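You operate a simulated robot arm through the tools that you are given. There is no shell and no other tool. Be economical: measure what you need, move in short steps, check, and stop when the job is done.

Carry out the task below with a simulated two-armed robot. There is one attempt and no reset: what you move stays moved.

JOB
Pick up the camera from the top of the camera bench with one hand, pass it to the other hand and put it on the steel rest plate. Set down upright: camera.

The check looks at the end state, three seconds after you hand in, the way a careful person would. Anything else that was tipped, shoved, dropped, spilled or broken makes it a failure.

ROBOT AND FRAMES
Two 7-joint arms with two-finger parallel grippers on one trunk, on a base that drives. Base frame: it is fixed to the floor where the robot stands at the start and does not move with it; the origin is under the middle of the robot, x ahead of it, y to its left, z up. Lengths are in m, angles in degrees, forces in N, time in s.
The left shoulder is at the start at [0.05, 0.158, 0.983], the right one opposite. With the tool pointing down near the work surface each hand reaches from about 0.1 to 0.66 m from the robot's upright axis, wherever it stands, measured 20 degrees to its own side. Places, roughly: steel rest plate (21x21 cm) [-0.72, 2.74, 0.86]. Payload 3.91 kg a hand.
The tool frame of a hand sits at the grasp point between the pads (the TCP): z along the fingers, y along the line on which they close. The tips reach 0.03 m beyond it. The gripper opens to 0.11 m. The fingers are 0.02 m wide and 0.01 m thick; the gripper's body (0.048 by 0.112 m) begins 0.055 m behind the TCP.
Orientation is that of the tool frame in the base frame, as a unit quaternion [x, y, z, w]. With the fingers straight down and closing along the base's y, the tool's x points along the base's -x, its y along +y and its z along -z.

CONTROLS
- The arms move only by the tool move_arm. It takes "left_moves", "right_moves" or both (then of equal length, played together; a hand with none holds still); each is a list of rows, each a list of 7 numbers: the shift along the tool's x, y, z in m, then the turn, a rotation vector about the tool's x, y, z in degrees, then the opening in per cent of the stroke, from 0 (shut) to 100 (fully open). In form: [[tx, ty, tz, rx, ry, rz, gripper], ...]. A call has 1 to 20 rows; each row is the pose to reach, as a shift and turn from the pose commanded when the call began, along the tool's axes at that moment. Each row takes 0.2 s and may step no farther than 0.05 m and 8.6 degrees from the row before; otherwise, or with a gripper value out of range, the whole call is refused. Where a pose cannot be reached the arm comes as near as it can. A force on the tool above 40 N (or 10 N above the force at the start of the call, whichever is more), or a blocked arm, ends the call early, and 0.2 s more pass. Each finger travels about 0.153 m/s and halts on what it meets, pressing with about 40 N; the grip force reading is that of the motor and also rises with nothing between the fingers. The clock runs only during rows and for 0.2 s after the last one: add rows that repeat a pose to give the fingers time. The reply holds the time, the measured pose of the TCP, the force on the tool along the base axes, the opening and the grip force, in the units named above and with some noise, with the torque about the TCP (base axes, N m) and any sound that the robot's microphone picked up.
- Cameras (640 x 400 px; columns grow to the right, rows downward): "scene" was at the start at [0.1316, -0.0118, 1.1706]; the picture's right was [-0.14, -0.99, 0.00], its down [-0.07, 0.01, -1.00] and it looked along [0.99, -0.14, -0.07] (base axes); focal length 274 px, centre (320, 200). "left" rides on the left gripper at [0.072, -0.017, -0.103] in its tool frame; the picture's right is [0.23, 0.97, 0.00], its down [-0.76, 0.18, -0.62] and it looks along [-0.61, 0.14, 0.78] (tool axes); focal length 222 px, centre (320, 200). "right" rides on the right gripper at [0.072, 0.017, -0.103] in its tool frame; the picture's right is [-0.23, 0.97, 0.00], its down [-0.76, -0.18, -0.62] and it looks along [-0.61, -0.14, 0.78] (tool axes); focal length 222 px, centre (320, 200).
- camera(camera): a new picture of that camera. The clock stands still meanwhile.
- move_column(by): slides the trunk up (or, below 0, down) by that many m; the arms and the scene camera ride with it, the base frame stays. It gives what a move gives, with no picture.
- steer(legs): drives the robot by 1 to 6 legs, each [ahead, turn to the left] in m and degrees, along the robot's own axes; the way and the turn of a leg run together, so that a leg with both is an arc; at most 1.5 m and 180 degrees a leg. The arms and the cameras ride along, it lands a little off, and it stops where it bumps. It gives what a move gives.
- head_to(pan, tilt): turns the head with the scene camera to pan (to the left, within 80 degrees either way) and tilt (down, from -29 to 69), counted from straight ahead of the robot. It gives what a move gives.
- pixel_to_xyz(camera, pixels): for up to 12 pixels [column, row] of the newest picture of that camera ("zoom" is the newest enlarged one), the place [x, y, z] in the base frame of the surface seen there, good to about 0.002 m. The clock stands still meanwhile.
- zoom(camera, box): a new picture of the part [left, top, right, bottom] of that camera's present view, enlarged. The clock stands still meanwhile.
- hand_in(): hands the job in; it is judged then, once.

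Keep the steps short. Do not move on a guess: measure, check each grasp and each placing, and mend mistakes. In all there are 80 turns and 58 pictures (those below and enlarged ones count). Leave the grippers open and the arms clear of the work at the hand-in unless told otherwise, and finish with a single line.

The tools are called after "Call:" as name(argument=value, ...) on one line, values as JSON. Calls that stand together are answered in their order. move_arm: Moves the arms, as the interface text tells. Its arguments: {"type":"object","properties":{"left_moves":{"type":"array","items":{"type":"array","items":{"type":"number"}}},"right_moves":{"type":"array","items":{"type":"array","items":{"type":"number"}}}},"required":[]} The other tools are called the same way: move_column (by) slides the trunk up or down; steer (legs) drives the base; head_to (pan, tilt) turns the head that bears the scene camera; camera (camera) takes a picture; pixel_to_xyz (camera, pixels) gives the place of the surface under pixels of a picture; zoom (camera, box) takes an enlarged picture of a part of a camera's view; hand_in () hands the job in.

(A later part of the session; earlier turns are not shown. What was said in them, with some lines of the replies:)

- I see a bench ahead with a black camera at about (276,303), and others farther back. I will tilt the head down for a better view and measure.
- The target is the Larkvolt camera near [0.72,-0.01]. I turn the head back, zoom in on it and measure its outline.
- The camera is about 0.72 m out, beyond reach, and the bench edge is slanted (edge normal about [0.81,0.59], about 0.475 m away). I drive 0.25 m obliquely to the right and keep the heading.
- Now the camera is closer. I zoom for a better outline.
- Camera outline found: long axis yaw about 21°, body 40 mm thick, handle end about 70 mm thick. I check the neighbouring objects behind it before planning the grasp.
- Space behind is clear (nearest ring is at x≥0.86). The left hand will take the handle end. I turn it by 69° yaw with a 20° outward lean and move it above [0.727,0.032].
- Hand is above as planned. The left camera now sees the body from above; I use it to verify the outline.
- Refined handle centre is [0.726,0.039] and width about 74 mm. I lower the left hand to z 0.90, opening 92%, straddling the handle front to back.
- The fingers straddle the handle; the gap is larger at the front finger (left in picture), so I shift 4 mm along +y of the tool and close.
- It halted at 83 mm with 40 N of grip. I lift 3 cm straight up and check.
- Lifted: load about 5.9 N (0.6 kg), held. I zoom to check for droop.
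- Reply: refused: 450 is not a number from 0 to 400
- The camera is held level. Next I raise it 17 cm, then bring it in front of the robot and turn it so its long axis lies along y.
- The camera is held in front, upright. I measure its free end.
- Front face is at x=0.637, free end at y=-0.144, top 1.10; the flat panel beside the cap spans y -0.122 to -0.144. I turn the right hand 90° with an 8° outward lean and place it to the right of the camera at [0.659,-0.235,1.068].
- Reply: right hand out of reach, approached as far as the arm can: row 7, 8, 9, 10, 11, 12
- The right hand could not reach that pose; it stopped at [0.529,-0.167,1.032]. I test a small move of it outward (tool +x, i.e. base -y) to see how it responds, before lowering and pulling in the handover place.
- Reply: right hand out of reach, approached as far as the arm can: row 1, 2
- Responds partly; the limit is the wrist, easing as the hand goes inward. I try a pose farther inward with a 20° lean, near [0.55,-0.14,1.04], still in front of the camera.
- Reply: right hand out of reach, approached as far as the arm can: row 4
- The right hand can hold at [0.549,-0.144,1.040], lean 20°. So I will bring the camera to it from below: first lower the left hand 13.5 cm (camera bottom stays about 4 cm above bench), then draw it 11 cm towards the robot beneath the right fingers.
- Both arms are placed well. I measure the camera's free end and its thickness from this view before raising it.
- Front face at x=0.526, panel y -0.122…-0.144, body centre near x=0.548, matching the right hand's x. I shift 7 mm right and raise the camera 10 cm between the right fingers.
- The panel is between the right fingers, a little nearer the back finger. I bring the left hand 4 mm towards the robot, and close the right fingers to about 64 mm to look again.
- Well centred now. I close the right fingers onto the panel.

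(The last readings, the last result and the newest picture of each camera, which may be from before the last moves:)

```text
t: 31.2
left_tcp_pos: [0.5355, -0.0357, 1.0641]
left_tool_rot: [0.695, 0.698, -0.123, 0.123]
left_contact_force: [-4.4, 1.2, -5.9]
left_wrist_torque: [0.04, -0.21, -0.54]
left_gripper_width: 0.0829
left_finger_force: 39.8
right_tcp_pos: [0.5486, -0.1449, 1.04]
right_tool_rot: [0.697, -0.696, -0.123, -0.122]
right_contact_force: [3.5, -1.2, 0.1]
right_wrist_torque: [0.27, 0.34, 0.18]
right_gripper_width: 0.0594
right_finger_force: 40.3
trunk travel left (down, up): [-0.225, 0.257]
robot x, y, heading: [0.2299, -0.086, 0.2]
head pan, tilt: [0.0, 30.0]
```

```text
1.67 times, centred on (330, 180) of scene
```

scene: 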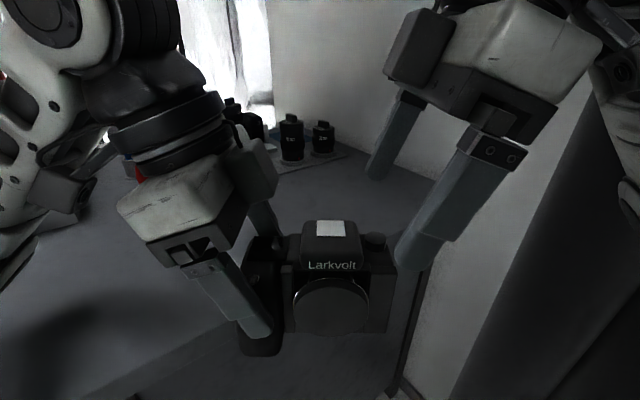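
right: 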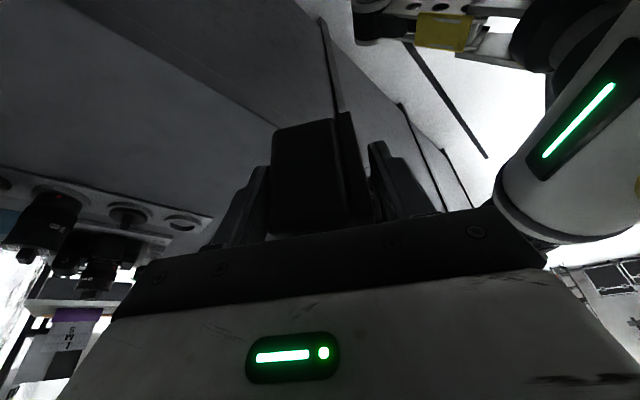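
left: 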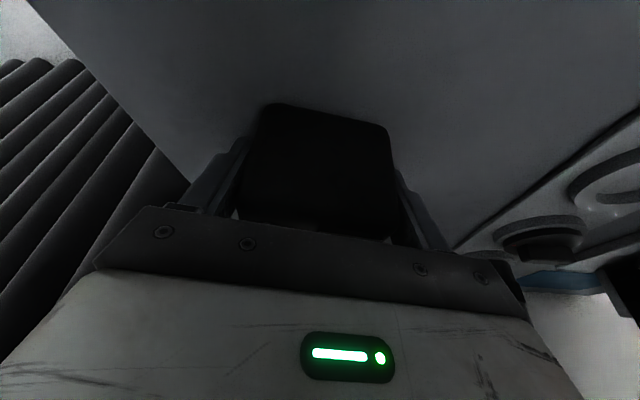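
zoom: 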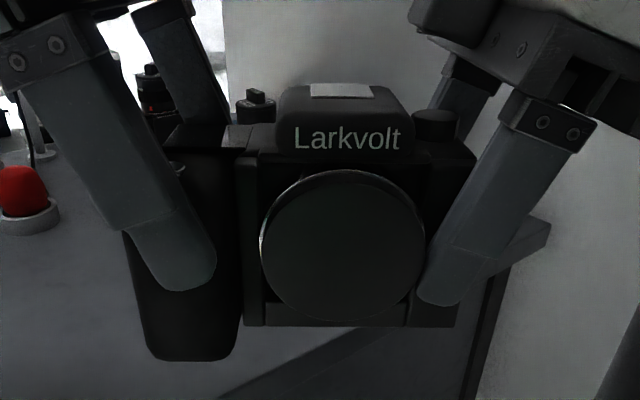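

Right closed at 59 mm, wider than I expected for the bare panel. I look closely from the right camera for whether the front finger rests on the cap.

Call:
zoom(camera="right", box=[200, 80, 460, 250])

Call:
zoom(camera="scene", box=[290, 120, 420, 260])

```text
2.35 times, centred on (330, 165) of right
```

zoom: 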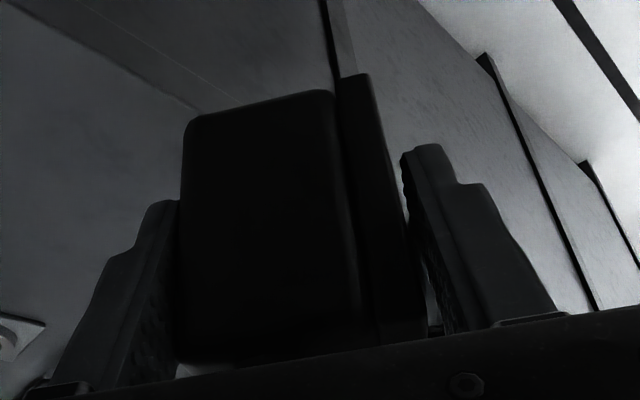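

```text
2.86 times, centred on (355, 190) of scene
```

zoom: 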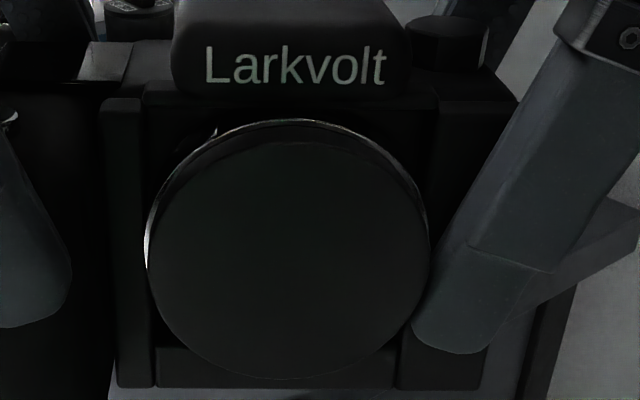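

The front finger seems to overlap the rim of the cap (59 ≈ 44 + 15 mm). I reopen the right fingers to 66 mm, move the left hand 5 mm away (left) and 4 mm down, and close again.

Call:
move_arm(left_moves=[[0, 0, 0, 0, 0, 0, 10], [0, 0, 0, 0, 0, 0, 10], [0.0061, 0, 0.002, 0, 0, 0, 10], [0.0061, 0, 0.002, 0, 0, 0, 10], [0.0061, 0, 0.002, 0, 0, 0, 10], [0.0061, 0, 0.002, 0, 0, 0, 10], [0.0061, 0, 0.002, 0, 0, 0, 10], [0.0061, 0, 0.002, 0, 0, 0, 10], [0.0061, 0, 0.002, 0, 0, 0, 10]], right_moves=[[0, 0, 0, 0, 0, 0, 65], [0, 0, 0, 0, 0, 0, 65], [0, 0, 0, 0, 0, 0, 65], [0, 0, 0, 0, 0, 0, 65], [0, 0, 0, 0, 0, 0, 50], [0, 0, 0, 0, 0, 0, 40], [0, 0, 0, 0, 0, 0, 20], [0, 0, 0, 0, 0, 0, 5], [0, 0, 0, 0, 0, 0, 5]])

Call:
zoom(camera="scene", box=[290, 120, 420, 260])

```text
t: 33.2
left_tcp_pos: [0.536, -0.0306, 1.0613]
left_tool_rot: [0.695, 0.697, -0.123, 0.123]
left_contact_force: [-2.8, -0.5, -7.3]
left_wrist_torque: [0.26, 0.0, -0.45]
left_gripper_width: 0.0828
left_finger_force: 40.4
right_tcp_pos: [0.5485, -0.1435, 1.0393]
right_tool_rot: [0.697, -0.696, -0.124, -0.123]
right_contact_force: [2.8, 0.0, 1.3]
right_wrist_torque: [0.19, 0.12, 0.18]
right_gripper_width: 0.0595
right_finger_force: 40.2
trunk travel left (down, up): [-0.225, 0.257]
robot x, y, heading: [0.2345, -0.0857, 0.4]
head pan, tilt: [0.0, 30.0]
```

```text
2.86 times, centred on (355, 190) of scene
```

zoom: 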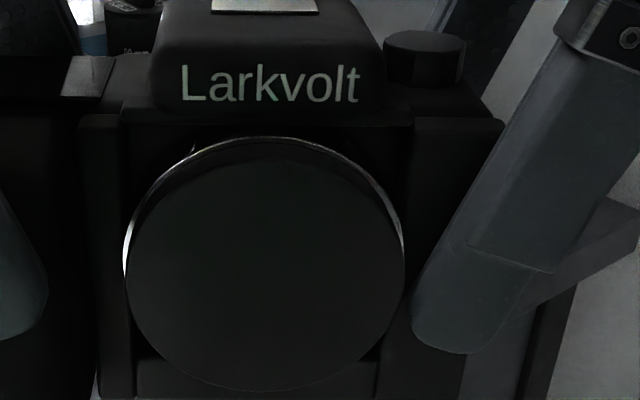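

The finger is now clear of the cap and still 59.5 mm, so that is the true body thickness; the grip is flat on the panel. Now I open the left hand slowly and check that the right holds the load.

Call:
move_arm(left_moves=[[0, 0, 0, 0, 0, 0, 78], [0, 0, 0, 0, 0, 0, 82], [0, 0, 0, 0, 0, 0, 88], [0, 0, 0, 0, 0, 0, 95], [0, 0, 0, 0, 0, 0, 100], [0, 0, 0, 0, 0, 0, 100]])

Call:
camera(camera="scene")

```text
t: 34.6
left_tcp_pos: [0.5353, -0.0307, 1.0604]
left_tool_rot: [0.695, 0.698, -0.123, 0.122]
left_contact_force: [0.5, -0.4, 0.7]
left_wrist_torque: [-0.02, 0.02, 0.04]
left_gripper_width: 0.11
left_finger_force: 0.1
right_tcp_pos: [0.5472, -0.1448, 1.0394]
right_tool_rot: [0.697, -0.696, -0.125, -0.122]
right_contact_force: [0.8, 0.8, 0.9]
right_wrist_torque: [-0.41, -0.04, -0.01]
right_gripper_width: 0.0596
right_finger_force: 39.7
trunk travel left (down, up): [-0.225, 0.257]
robot x, y, heading: [0.2349, -0.0841, 0.3]
head pan, tilt: [0.0, 30.0]
```

```text
21 pictures are left
```

scene: 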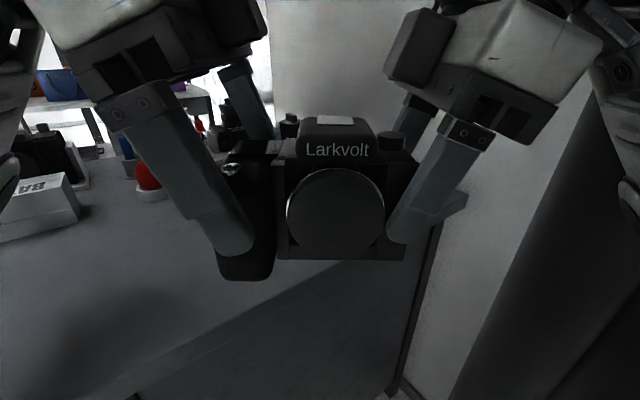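

The right hand now carries the camera (torque -0.41 N m). I withdraw the left hand backward along its fingers.

Call:
move_arm(left_moves=[[0, 0, -0.02, 0, 0, 0, 100], [0, 0, -0.04, 0, 0, 0, 100], [0, 0, -0.06, 0, 0, 0, 100], [0, 0, -0.08, 0, 0, 0, 100], [0, 0, -0.1, 0, 0, 0, 100], [0, 0, -0.12, 0, 0, 0, 100]])

Call:
camera(camera="scene")

```text
t: 36.0
left_tcp_pos: [0.5362, 0.0099, 1.1746]
left_tool_rot: [0.695, 0.697, -0.123, 0.123]
left_contact_force: [0.8, 0.1, 0.9]
left_wrist_torque: [0.01, -0.01, -0.01]
left_gripper_width: 0.1098
left_finger_force: 0.1
right_tcp_pos: [0.5468, -0.1447, 1.0394]
right_tool_rot: [0.697, -0.696, -0.123, -0.122]
right_contact_force: [0.1, 0.4, -0.6]
right_wrist_torque: [-0.45, -0.01, 0.0]
right_gripper_width: 0.0595
right_finger_force: 40.4
trunk travel left (down, up): [-0.225, 0.257]
robot x, y, heading: [0.2338, -0.0853, 0.5]
head pan, tilt: [0.0, 30.0]
```

```text
20 pictures are left
```

scene: 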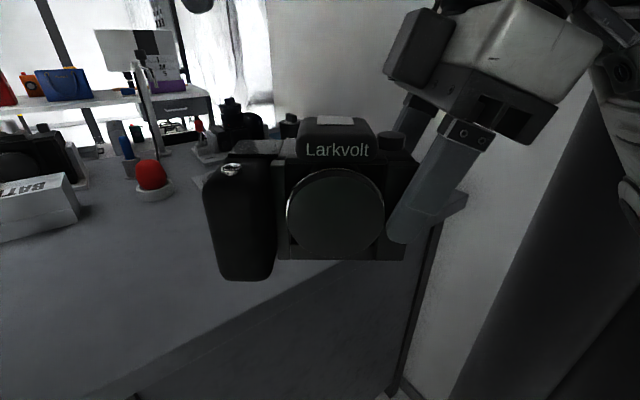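

Held level in the right hand. I back off 0.3 m, then turn left 60° and look for the rest plate.

Call:
steer(legs=[[-0.3, 0], [0, 60]])

Call:
head_to(pan=40, tilt=15)

Call:
camera(camera="scene")

```text
t: 40.7
left_tcp_pos: [0.0009, 0.2232, 1.1744]
left_tool_rot: [0.249, 0.953, -0.046, 0.168]
left_contact_force: [-0.6, -0.2, -0.6]
left_wrist_torque: [0.0, -0.01, 0.01]
left_gripper_width: 0.1099
left_finger_force: 0.0
right_tcp_pos: [0.1403, 0.1569, 1.0393]
right_tool_rot: [0.953, -0.25, -0.168, -0.043]
right_contact_force: [-0.7, -0.8, 0.1]
right_wrist_torque: [-0.18, -0.42, 0.0]
right_gripper_width: 0.0595
right_finger_force: 39.7
trunk travel left (down, up): [-0.225, 0.257]
robot x, y, heading: [-0.0644, -0.0827, 61.0]
head pan, tilt: [0.0, 30.0]
```

```text
t: 41.8
left_tcp_pos: [-0.0001, 0.2245, 1.1734]
left_tool_rot: [0.248, 0.953, -0.045, 0.168]
left_contact_force: [-0.3, 0.1, -0.1]
left_wrist_torque: [0.0, -0.01, 0.01]
left_gripper_width: 0.11
left_finger_force: 0.0
right_tcp_pos: [0.1408, 0.1575, 1.0383]
right_tool_rot: [0.952, -0.25, -0.169, -0.043]
right_contact_force: [0.9, 0.2, -0.2]
right_wrist_torque: [-0.22, -0.39, 0.04]
right_gripper_width: 0.0595
right_finger_force: 40.2
trunk travel left (down, up): [-0.225, 0.257]
robot x, y, heading: [-0.0659, -0.0892, 60.8]
head pan, tilt: [40.0, 15.0]
```

```text
19 pictures are left
```

scene: 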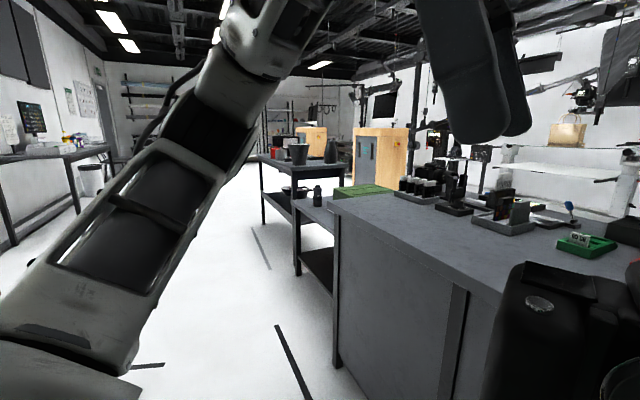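

The predicted place of the plate falls near (300,159): a shelf table with a bucket. I zoom there.

Call:
zoom(camera="scene", box=[230, 120, 400, 226])

Call:
pixel_to_xyz(camera="scene", pixels=[[266, 158], [295, 166], [325, 160], [345, 170], [330, 200], [300, 208], [335, 350], [340, 205], [295, 272], [265, 225], [355, 190], [297, 148]])

```text
3.76 times, centred on (315, 173) of scene
```

zoom: 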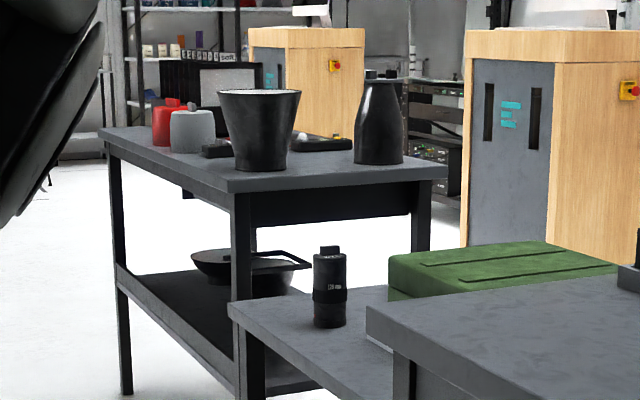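

```text
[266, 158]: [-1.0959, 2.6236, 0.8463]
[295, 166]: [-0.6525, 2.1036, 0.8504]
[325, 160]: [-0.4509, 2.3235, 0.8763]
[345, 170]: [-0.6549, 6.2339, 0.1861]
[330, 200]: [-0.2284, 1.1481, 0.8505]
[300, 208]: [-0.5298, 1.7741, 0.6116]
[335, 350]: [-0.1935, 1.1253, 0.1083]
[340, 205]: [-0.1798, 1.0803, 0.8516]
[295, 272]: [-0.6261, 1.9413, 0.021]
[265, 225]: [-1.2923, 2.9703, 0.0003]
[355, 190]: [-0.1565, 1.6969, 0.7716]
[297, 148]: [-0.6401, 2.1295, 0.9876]
```

The plate must stand on that table (top z 0.85), behind the bucket as seen from here. I drive along the aisle, keeping clear of the bench, to about [-1.1,1.7] and look.

Call:
steer(legs=[[0, 70], [1.2, 0], [0, -25], [0.9, 0]])

Call:
head_to(pan=-35, tilt=15)

Call:
camera(camera="scene")

```text
t: 56.4
left_tcp_pos: [-1.2545, 1.9483, 1.1733]
left_tool_rot: [-0.132, 0.976, 0.022, 0.173]
left_contact_force: [0.1, 0.2, -0.4]
left_wrist_torque: [0.01, -0.03, -0.01]
left_gripper_width: 0.1099
left_finger_force: 0.1
right_tcp_pos: [-1.109, 2.0009, 1.0394]
right_tool_rot: [0.976, 0.133, -0.171, 0.024]
right_contact_force: [-0.8, 0.1, 0.0]
right_wrist_torque: [0.15, -0.42, 0.02]
right_gripper_width: 0.0593
right_finger_force: 39.5
trunk travel left (down, up): [-0.225, 0.257]
robot x, y, heading: [-1.0831, 1.6794, 105.6]
head pan, tilt: [40.0, 15.0]
```

```text
t: 57.9
left_tcp_pos: [-1.2547, 1.9486, 1.1743]
left_tool_rot: [-0.133, 0.976, 0.022, 0.172]
left_contact_force: [-0.8, -0.3, 0.1]
left_wrist_torque: [0.05, -0.03, -0.01]
left_gripper_width: 0.1101
left_finger_force: 0.0
right_tcp_pos: [-1.1083, 2.0006, 1.0409]
right_tool_rot: [0.976, 0.132, -0.172, 0.023]
right_contact_force: [-0.4, 0.0, 0.5]
right_wrist_torque: [0.15, -0.42, 0.01]
right_gripper_width: 0.0595
right_finger_force: 39.5
trunk travel left (down, up): [-0.225, 0.257]
robot x, y, heading: [-1.0825, 1.6786, 105.5]
head pan, tilt: [-35.0, 15.0]
```

```text
17 pictures are left
```

scene: 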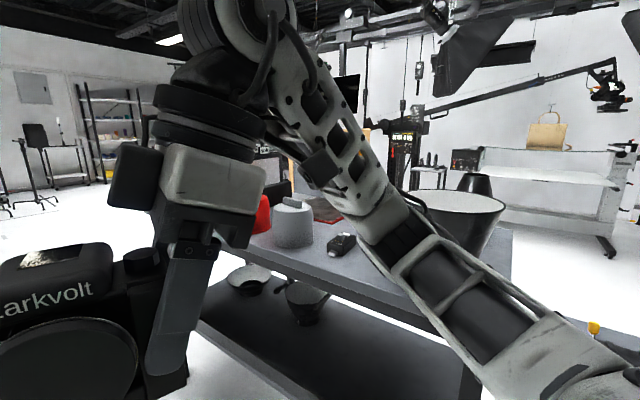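

Call:
zoom(camera="scene", box=[230, 160, 400, 280])

Call:
pixel_to_xyz(camera="scene", pixels=[[290, 225], [262, 212], [342, 243], [322, 212], [250, 240], [305, 270], [330, 225], [385, 270], [505, 240], [295, 250], [275, 170], [478, 180]])

```text
3.33 times, centred on (315, 220) of scene
```

zoom: 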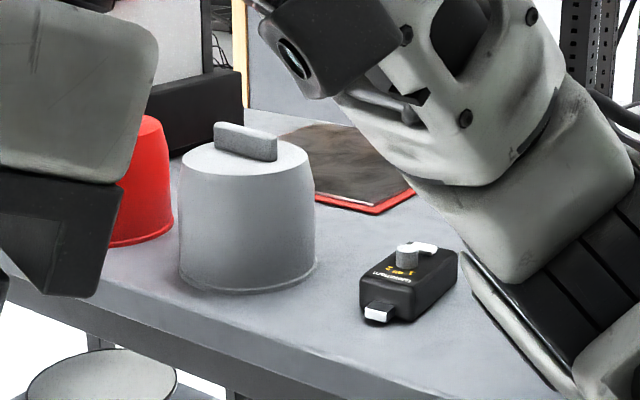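

```text
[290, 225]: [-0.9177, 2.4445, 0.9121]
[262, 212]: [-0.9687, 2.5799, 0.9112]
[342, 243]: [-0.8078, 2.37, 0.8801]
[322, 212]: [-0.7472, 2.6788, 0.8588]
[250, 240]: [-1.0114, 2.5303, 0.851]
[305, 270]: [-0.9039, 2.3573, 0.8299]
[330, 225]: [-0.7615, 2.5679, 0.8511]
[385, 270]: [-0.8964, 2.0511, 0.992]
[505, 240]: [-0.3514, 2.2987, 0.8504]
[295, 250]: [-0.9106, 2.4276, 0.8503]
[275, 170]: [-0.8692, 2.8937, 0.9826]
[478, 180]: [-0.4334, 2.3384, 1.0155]
```

The steel plate (red rim) is seen at [-0.747,2.679,0.859]; jugs, a key-like box, a bucket and a vase stand around it. Here in the open aisle I turn the right hand back by 90° so the camera points ahead, which gives more reach, and raise it 6 cm.

Call:
move_arm(right_moves=[[0.0084, -0.0043, -0.0089, 2.8, 0, 7.69, 5], [0.0168, -0.0085, -0.0177, 5.6, 0, 15.38, 5], [0.0252, -0.0128, -0.0266, 8.4, 0, 23.07, 5], [0.0336, -0.0171, -0.0354, 11.2, 0, 30.76, 5], [0.042, -0.0214, -0.0443, 14.0, 0, 38.45, 5], [0.0503, -0.0256, -0.0531, 16.8, 0, 46.15, 5], [0.0587, -0.03, -0.062, 19.6, 0, 53.84, 5], [0.0671, -0.0342, -0.0708, 22.4, 0, 61.53, 5], [0.0755, -0.0385, -0.0797, 25.2, 0, 69.2, 5], [0.0839, -0.0427, -0.0885, 28.0, 0, 76.9, 5], [0.0923, -0.047, -0.0974, 30.8, 0, 84.6, 5], [0.0923, -0.047, -0.0974, 30.8, 0, 84.6, 5]])

Call:
head_to(pan=-45, tilt=20)

Call:
camera(camera="scene")

```text
t: 60.5
left_tcp_pos: [-1.2545, 1.9488, 1.1739]
left_tool_rot: [-0.132, 0.976, 0.023, 0.172]
left_contact_force: [0.4, -0.3, 0.2]
left_wrist_torque: [-0.01, 0.02, 0.0]
left_gripper_width: 0.1102
left_finger_force: 0.0
right_tcp_pos: [-1.0052, 2.0769, 1.0991]
right_tool_rot: [0.783, -0.598, -0.137, -0.105]
right_contact_force: [-0.1, -0.3, -5.9]
right_wrist_torque: [-0.41, -0.17, -0.01]
right_gripper_width: 0.0594
right_finger_force: 40.1
trunk travel left (down, up): [-0.225, 0.257]
robot x, y, heading: [-1.0842, 1.68, 105.5]
head pan, tilt: [-35.0, 15.0]
```

```text
t: 61.2
left_tcp_pos: [-1.254, 1.9477, 1.1745]
left_tool_rot: [-0.132, 0.976, 0.022, 0.172]
left_contact_force: [0.7, -0.5, -0.2]
left_wrist_torque: [0.02, -0.02, 0.03]
left_gripper_width: 0.11
left_finger_force: 0.1
right_tcp_pos: [-1.0055, 2.0771, 1.0993]
right_tool_rot: [0.784, -0.597, -0.138, -0.104]
right_contact_force: [0.2, 0.2, -6.7]
right_wrist_torque: [-0.42, -0.1, -0.01]
right_gripper_width: 0.0594
right_finger_force: 40.1
trunk travel left (down, up): [-0.225, 0.257]
robot x, y, heading: [-1.0903, 1.6802, 105.4]
head pan, tilt: [-45.0, 20.0]
```

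```text
15 pictures are left
```

scene: 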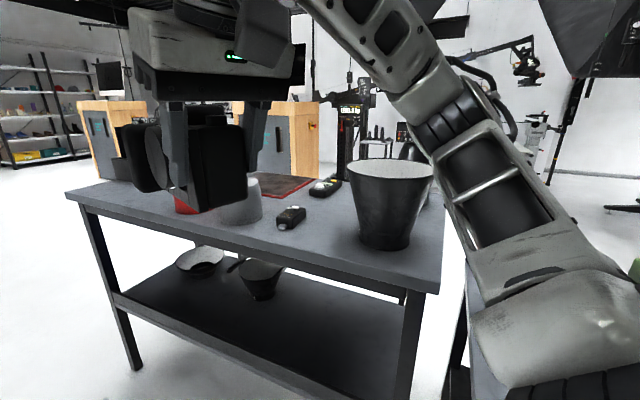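

Good pose; the plate is now visible near (285,188). I measure its corners and the table.

Call:
zoom(camera="scene", box=[215, 150, 365, 250])

Call:
pixel_to_xyz(camera="scene", pixels=[[72, 194], [435, 288], [305, 180], [285, 186], [268, 196], [250, 243], [327, 184], [292, 214], [345, 170], [240, 205], [390, 180], [400, 155]])

```text
4.00 times, centred on (290, 200) of scene
```

zoom: 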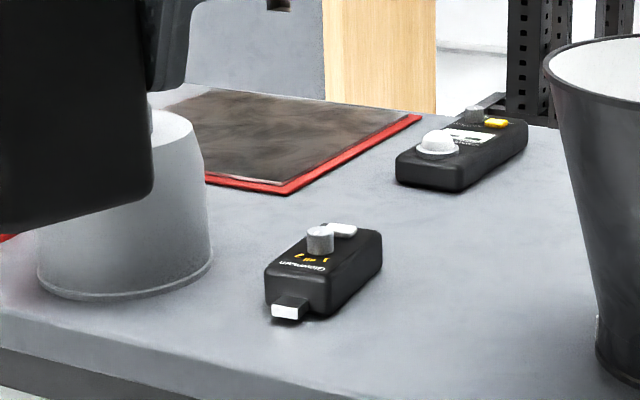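

```text
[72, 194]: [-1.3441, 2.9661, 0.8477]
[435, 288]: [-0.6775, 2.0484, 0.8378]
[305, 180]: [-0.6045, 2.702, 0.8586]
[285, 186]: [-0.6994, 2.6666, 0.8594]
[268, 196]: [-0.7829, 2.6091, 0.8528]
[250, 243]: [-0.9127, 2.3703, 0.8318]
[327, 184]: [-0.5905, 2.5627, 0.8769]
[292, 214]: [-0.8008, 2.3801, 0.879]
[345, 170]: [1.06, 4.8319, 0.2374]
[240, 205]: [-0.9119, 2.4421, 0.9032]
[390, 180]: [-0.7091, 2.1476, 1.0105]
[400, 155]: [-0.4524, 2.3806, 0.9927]
```

Table's long edge runs from [-0.68,2.05] to [-1.34,2.97]; the plate lies 0.37 m in from it. I raise the trunk 12 cm, drive parallel to the table at a safe distance, turn to face it, and look before the last approach.

Call:
move_column(by=0.12)

Call:
steer(legs=[[0, 20.6], [0.82, 0], [0, -90]])

Call:
head_to(pan=-5, tilt=35)

Call:
camera(camera="scene")

```text
t: 62.7
left_tcp_pos: [-1.2537, 1.9477, 1.2946]
left_tool_rot: [-0.132, 0.976, 0.022, 0.172]
left_contact_force: [-0.5, -0.1, -0.1]
left_wrist_torque: [-0.01, 0.01, 0.0]
left_gripper_width: 0.11
left_finger_force: 0.0
right_tcp_pos: [-1.0055, 2.0783, 1.2185]
right_tool_rot: [0.784, -0.596, -0.137, -0.105]
right_contact_force: [-0.3, -0.3, -6.5]
right_wrist_torque: [-0.42, -0.16, 0.02]
right_gripper_width: 0.0593
right_finger_force: 40.2
trunk travel left (down, up): [-0.345, 0.137]
robot x, y, heading: [-1.083, 1.6809, 105.8]
head pan, tilt: [-45.0, 20.0]
```

```text
t: 72.1
left_tcp_pos: [-1.3828, 2.5942, 1.2945]
left_tool_rot: [0.443, 0.879, -0.079, 0.156]
left_contact_force: [-0.6, 0.2, 0.2]
left_wrist_torque: [0.04, -0.01, -0.04]
left_gripper_width: 0.1096
left_finger_force: 0.1
right_tcp_pos: [-1.1735, 2.4098, 1.2189]
right_tool_rot: [-0.308, 0.936, 0.055, 0.164]
right_contact_force: [-0.6, 0.3, -5.7]
right_wrist_torque: [-0.27, 0.33, 0.0]
right_gripper_width: 0.0598
right_finger_force: 40.1
trunk travel left (down, up): [-0.345, 0.137]
robot x, y, heading: [-1.5751, 2.3404, 36.5]
head pan, tilt: [-45.0, 20.0]
```

```text
t: 73.1
left_tcp_pos: [-1.3817, 2.5952, 1.2935]
left_tool_rot: [0.444, 0.879, -0.079, 0.155]
left_contact_force: [0.1, -0.1, 0.8]
left_wrist_torque: [-0.02, 0.02, 0.0]
left_gripper_width: 0.1102
left_finger_force: 0.0
right_tcp_pos: [-1.1728, 2.4103, 1.22]
right_tool_rot: [-0.307, 0.936, 0.054, 0.164]
right_contact_force: [-0.8, -0.1, -6.1]
right_wrist_torque: [-0.3, 0.37, 0.01]
right_gripper_width: 0.0594
right_finger_force: 40.2
trunk travel left (down, up): [-0.345, 0.137]
robot x, y, heading: [-1.5706, 2.343, 36.7]
head pan, tilt: [-5.0, 35.0]
```

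```text
13 pictures are left
```

scene: 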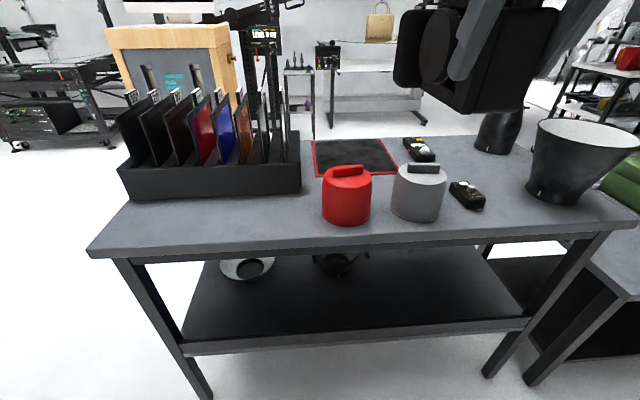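

The plate (313–397, 138–175) is clear, behind the jugs; a rack stands to its left. I measure plate corners and neighbours.

Call:
zoom(camera="scene", box=[270, 110, 470, 235])

Call:
pixel_to_xyz(camera="scene", pixels=[[315, 142], [390, 140], [398, 162], [318, 173], [355, 152], [347, 172], [420, 172], [420, 140], [298, 145], [285, 92], [430, 160], [350, 243]])

```text
3.20 times, centred on (370, 172) of scene
```

zoom: 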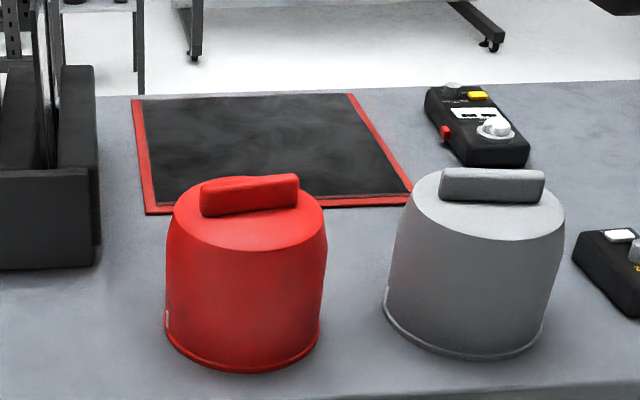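

```text
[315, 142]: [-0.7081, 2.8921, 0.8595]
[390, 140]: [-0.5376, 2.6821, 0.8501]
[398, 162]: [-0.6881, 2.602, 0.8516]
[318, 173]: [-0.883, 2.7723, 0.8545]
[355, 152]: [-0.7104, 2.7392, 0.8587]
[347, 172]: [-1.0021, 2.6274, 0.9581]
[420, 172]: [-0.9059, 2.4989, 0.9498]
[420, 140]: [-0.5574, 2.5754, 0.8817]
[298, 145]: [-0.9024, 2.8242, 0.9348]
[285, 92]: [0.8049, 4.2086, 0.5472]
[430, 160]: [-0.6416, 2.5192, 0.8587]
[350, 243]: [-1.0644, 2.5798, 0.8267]
```

Plate top is z=0.859, centre [-0.71,2.74], and all neighbours are well under the carried camera (bottom ≈1.17). I drive 0.22 m ahead.

Call:
steer(legs=[[0.22, 0]])

```text
t: 74.8
left_tcp_pos: [-1.2067, 2.727, 1.2928]
left_tool_rot: [0.443, 0.879, -0.078, 0.155]
left_contact_force: [0.1, 1.1, -0.8]
left_wrist_torque: [-0.02, 0.01, -0.02]
left_gripper_width: 0.11
left_finger_force: 0.1
right_tcp_pos: [-0.9966, 2.5416, 1.219]
right_tool_rot: [-0.308, 0.936, 0.054, 0.164]
right_contact_force: [-0.1, -0.1, -6.7]
right_wrist_torque: [-0.33, 0.36, -0.01]
right_gripper_width: 0.0594
right_finger_force: 39.5
trunk travel left (down, up): [-0.345, 0.137]
robot x, y, heading: [-1.3975, 2.4713, 36.6]
head pan, tilt: [-5.0, 35.0]
```

I extend the right arm 27 cm forward and 8 cm down, still well above the plate (to z≈1.14), and check.

Call:
move_arm(right_moves=[[-0.0252, -0.0026, 0.0186, 0, 0, 0, 5], [-0.0503, -0.0051, 0.0372, 0, 0, 0, 5], [-0.0755, -0.0077, 0.0558, 0, 0, 0, 5], [-0.1006, -0.0102, 0.0744, 0, 0, 0, 5], [-0.1258, -0.0128, 0.0931, 0, 0, 0, 5], [-0.1509, -0.0153, 0.1117, 0, 0, 0, 5], [-0.1761, -0.0179, 0.1303, 0, 0, 0, 5], [-0.2012, -0.0204, 0.1489, 0, 0, 0, 5], [-0.2264, -0.023, 0.1675, 0, 0, 0, 5], [-0.2264, -0.023, 0.1675, 0, 0, 0, 5]])

Call:
head_to(pan=-12, tilt=30)

Call:
camera(camera="scene")

```text
t: 77.0
left_tcp_pos: [-1.2061, 2.7271, 1.2941]
left_tool_rot: [0.443, 0.879, -0.079, 0.155]
left_contact_force: [-0.2, 0.3, -0.5]
left_wrist_torque: [0.0, 0.02, 0.02]
left_gripper_width: 0.1099
left_finger_force: 0.1
right_tcp_pos: [-0.7659, 2.6831, 1.139]
right_tool_rot: [-0.307, 0.936, 0.053, 0.164]
right_contact_force: [0.3, 0.6, -6.6]
right_wrist_torque: [-0.31, 0.33, 0.01]
right_gripper_width: 0.0595
right_finger_force: 39.8
trunk travel left (down, up): [-0.345, 0.137]
robot x, y, heading: [-1.3956, 2.4706, 36.6]
head pan, tilt: [-5.0, 35.0]
```

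```text
t: 77.7
left_tcp_pos: [-1.2062, 2.7263, 1.2949]
left_tool_rot: [0.443, 0.879, -0.079, 0.155]
left_contact_force: [-0.1, -0.5, -0.2]
left_wrist_torque: [-0.05, -0.01, 0.0]
left_gripper_width: 0.11
left_finger_force: 0.1
right_tcp_pos: [-0.7654, 2.6827, 1.1382]
right_tool_rot: [-0.307, 0.936, 0.053, 0.165]
right_contact_force: [0.0, 0.1, -6.2]
right_wrist_torque: [-0.29, 0.38, -0.02]
right_gripper_width: 0.0596
right_finger_force: 40.1
trunk travel left (down, up): [-0.345, 0.137]
robot x, y, heading: [-1.3964, 2.473, 36.4]
head pan, tilt: [-12.0, 30.0]
```

```text
11 pictures are left
```

scene: 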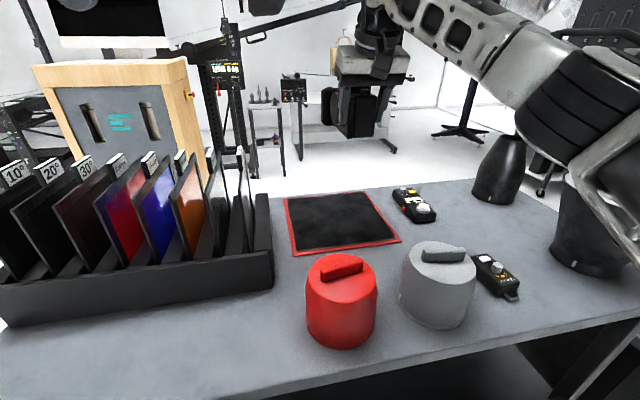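

The camera hangs above the plate. Before lowering I check the elbow's distance from the bucket and jugs.

Call:
pixel_to_xyz(camera="scene", pixels=[[580, 100], [600, 160], [625, 190], [500, 60], [440, 30], [575, 200], [590, 240], [515, 145], [345, 95], [350, 130], [630, 240], [345, 215]])

Call:
zoom(camera="scene", box=[300, 20, 440, 150])

```text
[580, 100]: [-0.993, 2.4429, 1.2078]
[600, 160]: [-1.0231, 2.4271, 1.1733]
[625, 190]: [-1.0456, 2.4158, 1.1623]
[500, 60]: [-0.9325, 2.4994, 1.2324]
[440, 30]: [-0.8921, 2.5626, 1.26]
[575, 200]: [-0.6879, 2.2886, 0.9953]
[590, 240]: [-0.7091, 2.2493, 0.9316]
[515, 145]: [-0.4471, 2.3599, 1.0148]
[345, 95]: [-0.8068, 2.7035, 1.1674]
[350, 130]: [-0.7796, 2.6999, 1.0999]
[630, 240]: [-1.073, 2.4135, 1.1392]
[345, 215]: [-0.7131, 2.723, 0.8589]
```

```text
3.08 times, centred on (370, 85) of scene
```

zoom: 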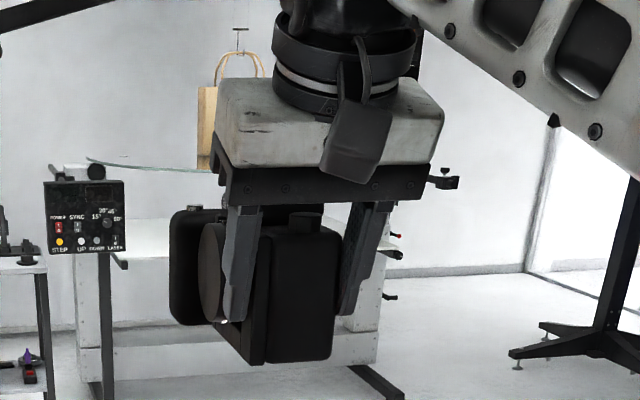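

The forearm passes over the jugs (tops ≈0.96). To keep the elbow high I raise the trunk 13 cm, then lower the hand 22 cm relative to it, and check.

Call:
move_column(by=0.13)

Call:
move_arm(right_moves=[[0.0068, 0, 0.0188, 0, 0, 0, 5], [0.0137, 0, 0.0376, 0, 0, 0, 5], [0.0205, 0, 0.0564, 0, 0, 0, 5], [0.0274, 0, 0.0752, 0, 0, 0, 5], [0.0342, 0, 0.094, 0, 0, 0, 5], [0.041, 0, 0.1128, 0, 0, 0, 5], [0.0479, 0, 0.1316, 0, 0, 0, 5], [0.0547, 0, 0.1504, 0, 0, 0, 5], [0.0616, 0, 0.1692, 0, 0, 0, 5], [0.0684, 0, 0.188, 0, 0, 0, 5], [0.0752, 0, 0.2068, 0, 0, 0, 5], [0.0752, 0, 0.2068, 0, 0, 0, 5]])

Call:
head_to(pan=-15, tilt=38)

Call:
camera(camera="scene")

```text
t: 79.3
left_tcp_pos: [-1.2064, 2.7265, 1.423]
left_tool_rot: [0.443, 0.88, -0.079, 0.154]
left_contact_force: [-0.8, -1.0, 0.8]
left_wrist_torque: [0.0, 0.01, 0.01]
left_gripper_width: 0.1101
left_finger_force: 0.2
right_tcp_pos: [-0.766, 2.682, 1.2691]
right_tool_rot: [-0.309, 0.935, 0.054, 0.164]
right_contact_force: [0.5, -0.3, -7.1]
right_wrist_torque: [-0.35, 0.33, 0.03]
right_gripper_width: 0.0596
right_finger_force: 40.2
trunk travel left (down, up): [-0.475, 0.007]
robot x, y, heading: [-1.3975, 2.4732, 36.5]
head pan, tilt: [-12.0, 30.0]
```

```text
t: 81.9
left_tcp_pos: [-1.2064, 2.7262, 1.4249]
left_tool_rot: [0.443, 0.879, -0.079, 0.155]
left_contact_force: [-0.1, -0.3, 0.2]
left_wrist_torque: [0.0, -0.01, -0.01]
left_gripper_width: 0.1098
left_finger_force: 0.1
right_tcp_pos: [-0.7676, 2.6831, 1.0493]
right_tool_rot: [-0.308, 0.936, 0.054, 0.164]
right_contact_force: [0.5, 0.0, -6.4]
right_wrist_torque: [-0.27, 0.35, 0.01]
right_gripper_width: 0.0593
right_finger_force: 39.6
trunk travel left (down, up): [-0.475, 0.007]
robot x, y, heading: [-1.3937, 2.4727, 36.9]
head pan, tilt: [-12.0, 30.0]
```

```text
t: 82.6
left_tcp_pos: [-1.2059, 2.7257, 1.4223]
left_tool_rot: [0.444, 0.879, -0.079, 0.154]
left_contact_force: [-0.8, -0.1, 0.3]
left_wrist_torque: [0.01, 0.01, -0.01]
left_gripper_width: 0.1102
left_finger_force: 0.0
right_tcp_pos: [-0.7664, 2.6815, 1.0495]
right_tool_rot: [-0.308, 0.936, 0.055, 0.164]
right_contact_force: [-0.7, -0.3, -6.1]
right_wrist_torque: [-0.28, 0.34, -0.02]
right_gripper_width: 0.0596
right_finger_force: 40.3
trunk travel left (down, up): [-0.475, 0.007]
robot x, y, heading: [-1.3958, 2.4741, 36.6]
head pan, tilt: [-15.0, 38.0]
```

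```text
9 pictures are left
```

scene: 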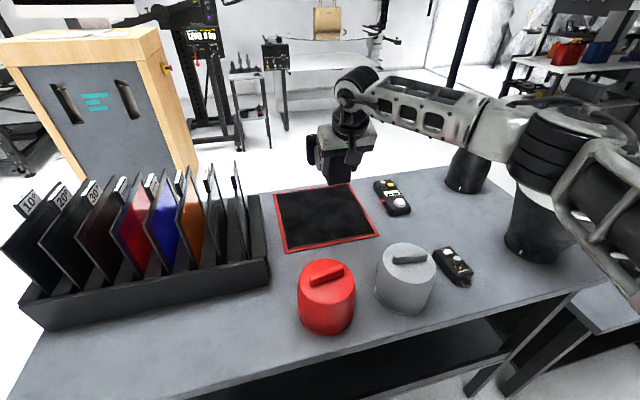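

Call:
pixel_to_xyz(camera="scene", pixels=[[440, 137], [400, 120], [480, 150], [540, 180], [580, 215], [610, 235], [356, 90], [340, 180], [330, 165], [350, 150], [325, 190], [377, 235]])

Call:
zoom(camera="scene", box=[260, 90, 420, 260])

```text
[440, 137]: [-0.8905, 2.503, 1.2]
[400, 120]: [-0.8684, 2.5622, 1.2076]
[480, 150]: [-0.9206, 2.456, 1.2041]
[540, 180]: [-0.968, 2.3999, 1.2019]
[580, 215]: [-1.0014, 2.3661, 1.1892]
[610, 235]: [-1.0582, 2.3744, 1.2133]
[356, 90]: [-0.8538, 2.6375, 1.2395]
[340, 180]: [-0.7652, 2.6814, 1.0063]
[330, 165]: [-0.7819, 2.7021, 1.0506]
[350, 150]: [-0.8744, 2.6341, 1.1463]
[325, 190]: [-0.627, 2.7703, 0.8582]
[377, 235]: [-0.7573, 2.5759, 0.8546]
```

```text
2.35 times, centred on (340, 175) of scene
```

zoom: 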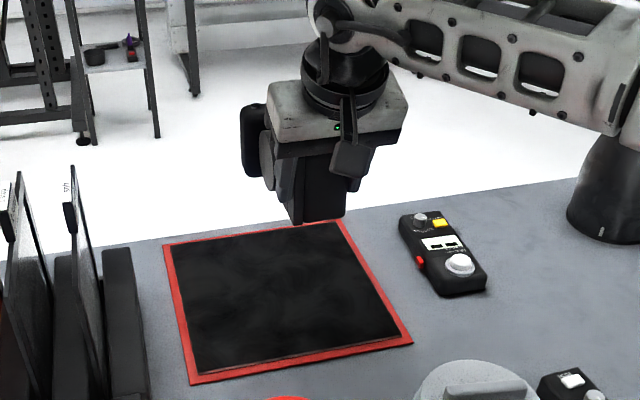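

Forearm is at about z 1.20, well clear of the jugs. I measure the camera's lower edge exactly from the zoom.

Call:
pixel_to_xyz(camera="zoom", pixels=[[320, 220], [300, 220], [340, 213], [310, 200], [250, 172], [255, 110], [268, 185], [293, 215], [320, 160], [190, 380], [410, 338], [335, 225]])

```text
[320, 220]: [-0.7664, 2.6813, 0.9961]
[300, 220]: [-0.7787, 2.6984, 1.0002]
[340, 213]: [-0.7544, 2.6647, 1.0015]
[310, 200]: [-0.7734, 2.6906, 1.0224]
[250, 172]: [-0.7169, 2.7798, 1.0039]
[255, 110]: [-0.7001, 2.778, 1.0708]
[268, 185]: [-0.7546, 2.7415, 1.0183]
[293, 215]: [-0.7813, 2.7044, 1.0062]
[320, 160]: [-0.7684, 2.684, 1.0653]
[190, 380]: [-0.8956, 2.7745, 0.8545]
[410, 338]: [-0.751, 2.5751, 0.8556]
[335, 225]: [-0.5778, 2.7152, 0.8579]
```

Lower edge is at z 0.996, so contact comes at TCP z≈0.912; the camera's centre is over [-0.726,2.733], inside the plate. I lower to 6 mm above contact.

Call:
move_arm(right_moves=[[0.0068, 0, 0.0188, 0, 0, 0, 5], [0.0137, 0, 0.0376, 0, 0, 0, 5], [0.0205, 0, 0.0564, 0, 0, 0, 5], [0.0274, 0, 0.0752, 0, 0, 0, 5], [0.0342, 0, 0.094, 0, 0, 0, 5], [0.04, 0, 0.11, 0, 0, 0, 5], [0.0431, 0, 0.1184, 0, 0, 0, 5], [0.0448, 0, 0.123, 0, 0, 0, 5], [0.0448, 0, 0.123, 0, 0, 0, 5]])

Call:
zoom(camera="scene", box=[240, 90, 440, 290])

```text
t: 84.6
left_tcp_pos: [-1.206, 2.7269, 1.4241]
left_tool_rot: [0.444, 0.879, -0.079, 0.155]
left_contact_force: [0.3, -0.5, 0.4]
left_wrist_torque: [0.02, 0.01, -0.02]
left_gripper_width: 0.1104
left_finger_force: 0.1
right_tcp_pos: [-0.7666, 2.6822, 0.9178]
right_tool_rot: [-0.308, 0.936, 0.054, 0.164]
right_contact_force: [0.8, -0.6, -7.1]
right_wrist_torque: [-0.29, 0.32, -0.01]
right_gripper_width: 0.0596
right_finger_force: 40.2
trunk travel left (down, up): [-0.475, 0.007]
robot x, y, heading: [-1.3957, 2.4731, 36.2]
head pan, tilt: [-15.0, 38.0]
```

```text
2.00 times, centred on (340, 190) of scene
```

zoom: 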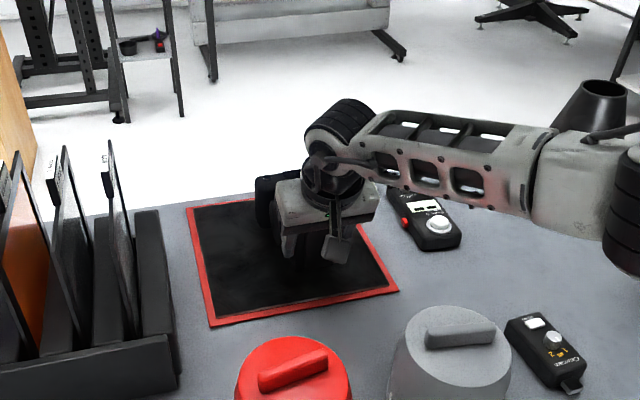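

Still hanging (-7 N). I lower slowly by 7 mm.

Call:
move_arm(right_moves=[[0.0005, 0, 0.0014, 0, 0, 0, 5], [0.001, 0, 0.0028, 0, 0, 0, 5], [0.0015, 0, 0.0042, 0, 0, 0, 5], [0.002, 0, 0.0056, 0, 0, 0, 5], [0.0024, 0, 0.0066, 0, 0, 0, 5], [0.0024, 0, 0.0066, 0, 0, 0, 5]])

```text
t: 86.0
left_tcp_pos: [-1.2089, 2.7262, 1.425]
left_tool_rot: [0.443, 0.88, -0.078, 0.155]
left_contact_force: [-0.4, -0.5, 0.2]
left_wrist_torque: [0.03, -0.02, -0.02]
left_gripper_width: 0.1097
left_finger_force: 0.1
right_tcp_pos: [-0.7664, 2.682, 0.9156]
right_tool_rot: [-0.307, 0.935, 0.055, 0.167]
right_contact_force: [2.4, -2.3, 15.4]
right_wrist_torque: [-0.46, 0.31, -0.04]
right_gripper_width: 0.0594
right_finger_force: 39.2
trunk travel left (down, up): [-0.475, 0.007]
robot x, y, heading: [-1.3975, 2.4731, 36.7]
head pan, tilt: [-15.0, 38.0]
```

Contact: +15 N. I check from the right hand's camera that the camera sits flat.

Call:
camera(camera="right")

Call:
zoom(camera="scene", box=[290, 150, 390, 250])

```text
6 pictures are left
```

right: 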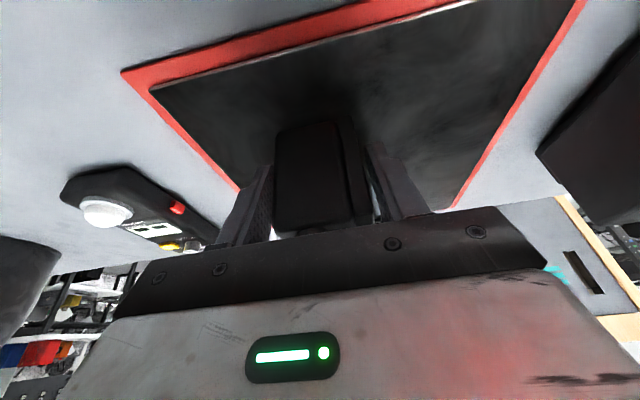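

```text
4.00 times, centred on (340, 200) of scene
```

zoom: 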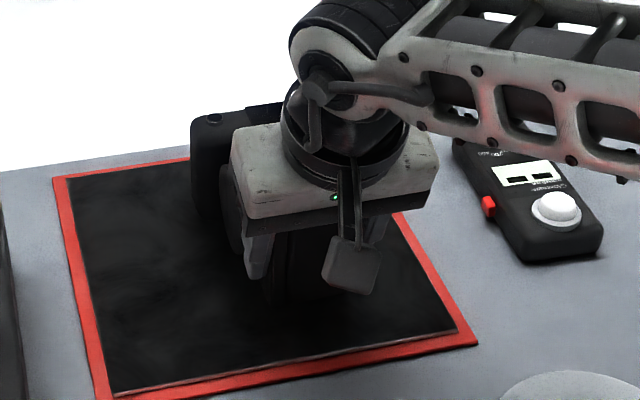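

Call:
pixel_to_xyz(camera="zoom", pixels=[[70, 180], [117, 388], [455, 330], [395, 218], [205, 212], [200, 130], [290, 302], [268, 300], [320, 295], [250, 278], [240, 245], [290, 270]])

```text
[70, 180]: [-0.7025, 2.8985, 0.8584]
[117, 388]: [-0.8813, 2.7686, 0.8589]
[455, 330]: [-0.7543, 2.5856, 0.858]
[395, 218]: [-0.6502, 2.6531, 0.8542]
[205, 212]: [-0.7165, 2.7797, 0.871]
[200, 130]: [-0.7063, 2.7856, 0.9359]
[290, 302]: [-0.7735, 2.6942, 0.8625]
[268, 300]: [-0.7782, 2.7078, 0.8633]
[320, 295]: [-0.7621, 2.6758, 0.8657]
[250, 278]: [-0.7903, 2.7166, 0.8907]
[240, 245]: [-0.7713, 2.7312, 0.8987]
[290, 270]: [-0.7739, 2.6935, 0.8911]
```

Plate centre works out at [-0.728,2.742], with the camera centred on it and its bottom at the plate. I ease up 1 mm and open the right hand gently.

Call:
move_arm(right_moves=[[-0.0003, 0, -0.001, 0, 0, 0, 30], [-0.0003, 0, -0.001, 0, 0, 0, 52], [-0.0003, 0, -0.001, 0, 0, 0, 56], [-0.0003, 0, -0.001, 0, 0, 0, 60], [-0.0003, 0, -0.001, 0, 0, 0, 68], [-0.0003, 0, -0.001, 0, 0, 0, 78], [-0.0003, 0, -0.001, 0, 0, 0, 90], [-0.0003, 0, -0.001, 0, 0, 0, 90]])

Call:
zoom(camera="right", box=[180, 60, 480, 260])

```text
t: 87.8
left_tcp_pos: [-1.2071, 2.7259, 1.4244]
left_tool_rot: [0.444, 0.879, -0.079, 0.154]
left_contact_force: [-0.1, 0.4, 0.3]
left_wrist_torque: [-0.01, 0.0, -0.03]
left_gripper_width: 0.1099
left_finger_force: 0.0
right_tcp_pos: [-0.7671, 2.6824, 0.9131]
right_tool_rot: [-0.308, 0.936, 0.054, 0.164]
right_contact_force: [0.1, 0.3, 0.1]
right_wrist_torque: [0.04, -0.02, -0.02]
right_gripper_width: 0.0991
right_finger_force: 0.0
trunk travel left (down, up): [-0.475, 0.007]
robot x, y, heading: [-1.3968, 2.4685, 36.7]
head pan, tilt: [-15.0, 38.0]
```

```text
2.00 times, centred on (330, 160) of right
```

zoom: 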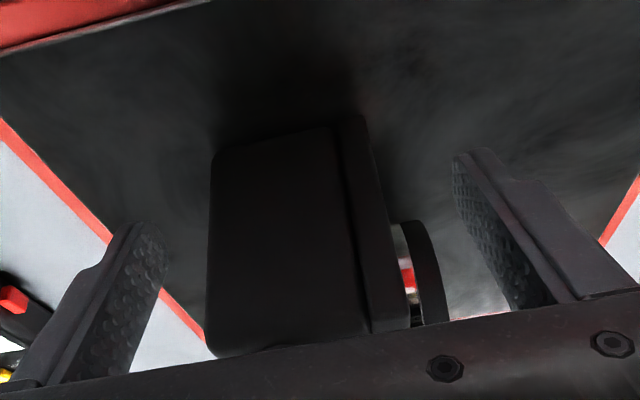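

Released; the camera stands upright and fingers are clear on both sides. I withdraw along the fingers and then upward.

Call:
move_arm(right_moves=[[0, 0, -0.015, 0, 0, 0, 92], [0, 0, -0.03, 0, 0, 0, 94], [0, 0, -0.055, 0, 0, 0, 96], [0, 0, -0.08, 0, 0, 0, 100], [0, 0, -0.11, 0, 0, 0, 100], [0, 0, -0.14, 0, 0, 0, 100], [0, 0, -0.17, 0, 0, 0, 100], [0, 0, -0.2, 0, 0, 0, 100], [0, 0, -0.2, 0, 0, 0, 100]])

Call:
camera(camera="scene")

```text
t: 89.8
left_tcp_pos: [-1.2065, 2.7269, 1.4238]
left_tool_rot: [0.444, 0.879, -0.079, 0.154]
left_contact_force: [-0.9, -0.7, 0.6]
left_wrist_torque: [0.01, -0.01, -0.03]
left_gripper_width: 0.1098
left_finger_force: 0.0
right_tcp_pos: [-0.8221, 2.641, 1.1003]
right_tool_rot: [-0.307, 0.936, 0.054, 0.164]
right_contact_force: [0.5, -0.3, 0.0]
right_wrist_torque: [-0.03, -0.01, 0.0]
right_gripper_width: 0.1102
right_finger_force: 0.0
trunk travel left (down, up): [-0.475, 0.007]
robot x, y, heading: [-1.394, 2.4702, 36.6]
head pan, tilt: [-15.0, 38.0]
```

```text
3 pictures are left
```

scene: 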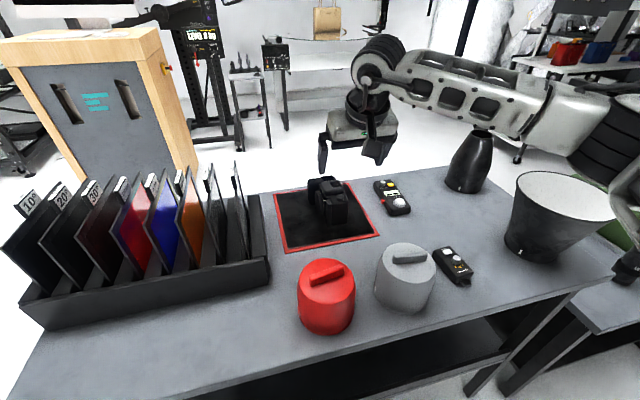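

The camera stands upright on the plate and nothing else has moved. I back the robot off 0.25 m so the arms are clear, and check once more.

Call:
steer(legs=[[-0.25, 0]])

Call:
camera(camera="scene")

```text
t: 91.6
left_tcp_pos: [-1.4093, 2.5766, 1.4254]
left_tool_rot: [0.443, 0.88, -0.079, 0.154]
left_contact_force: [0.7, -0.8, 0.7]
left_wrist_torque: [0.02, 0.0, 0.0]
left_gripper_width: 0.11
left_finger_force: 0.1
right_tcp_pos: [-1.0225, 2.4919, 1.1011]
right_tool_rot: [-0.308, 0.936, 0.055, 0.164]
right_contact_force: [-0.8, -0.9, -0.9]
right_wrist_torque: [-0.02, 0.04, 0.0]
right_gripper_width: 0.1097
right_finger_force: 0.0
trunk travel left (down, up): [-0.475, 0.007]
robot x, y, heading: [-1.5989, 2.322, 36.7]
head pan, tilt: [-15.0, 38.0]
```

```text
2 pictures are left
```

scene: 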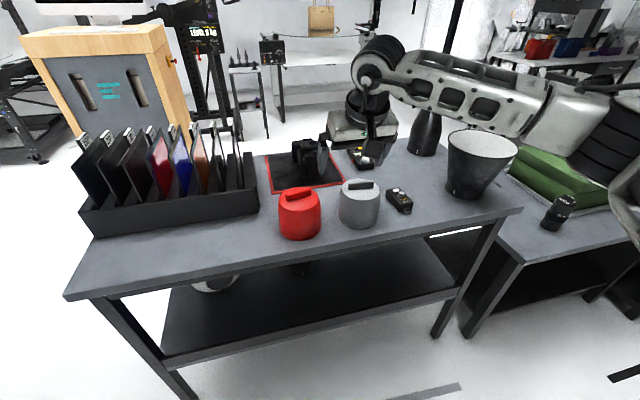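

The camera is upright on the plate, both grippers are open and clear, and everything else stands as before. I hand in.

Call:
hand_in()

```text
The job is handed in.
```

The camera was picked up with the left hand, passed to the right hand, and now stands upright on the steel rest plate; the job is handed in.
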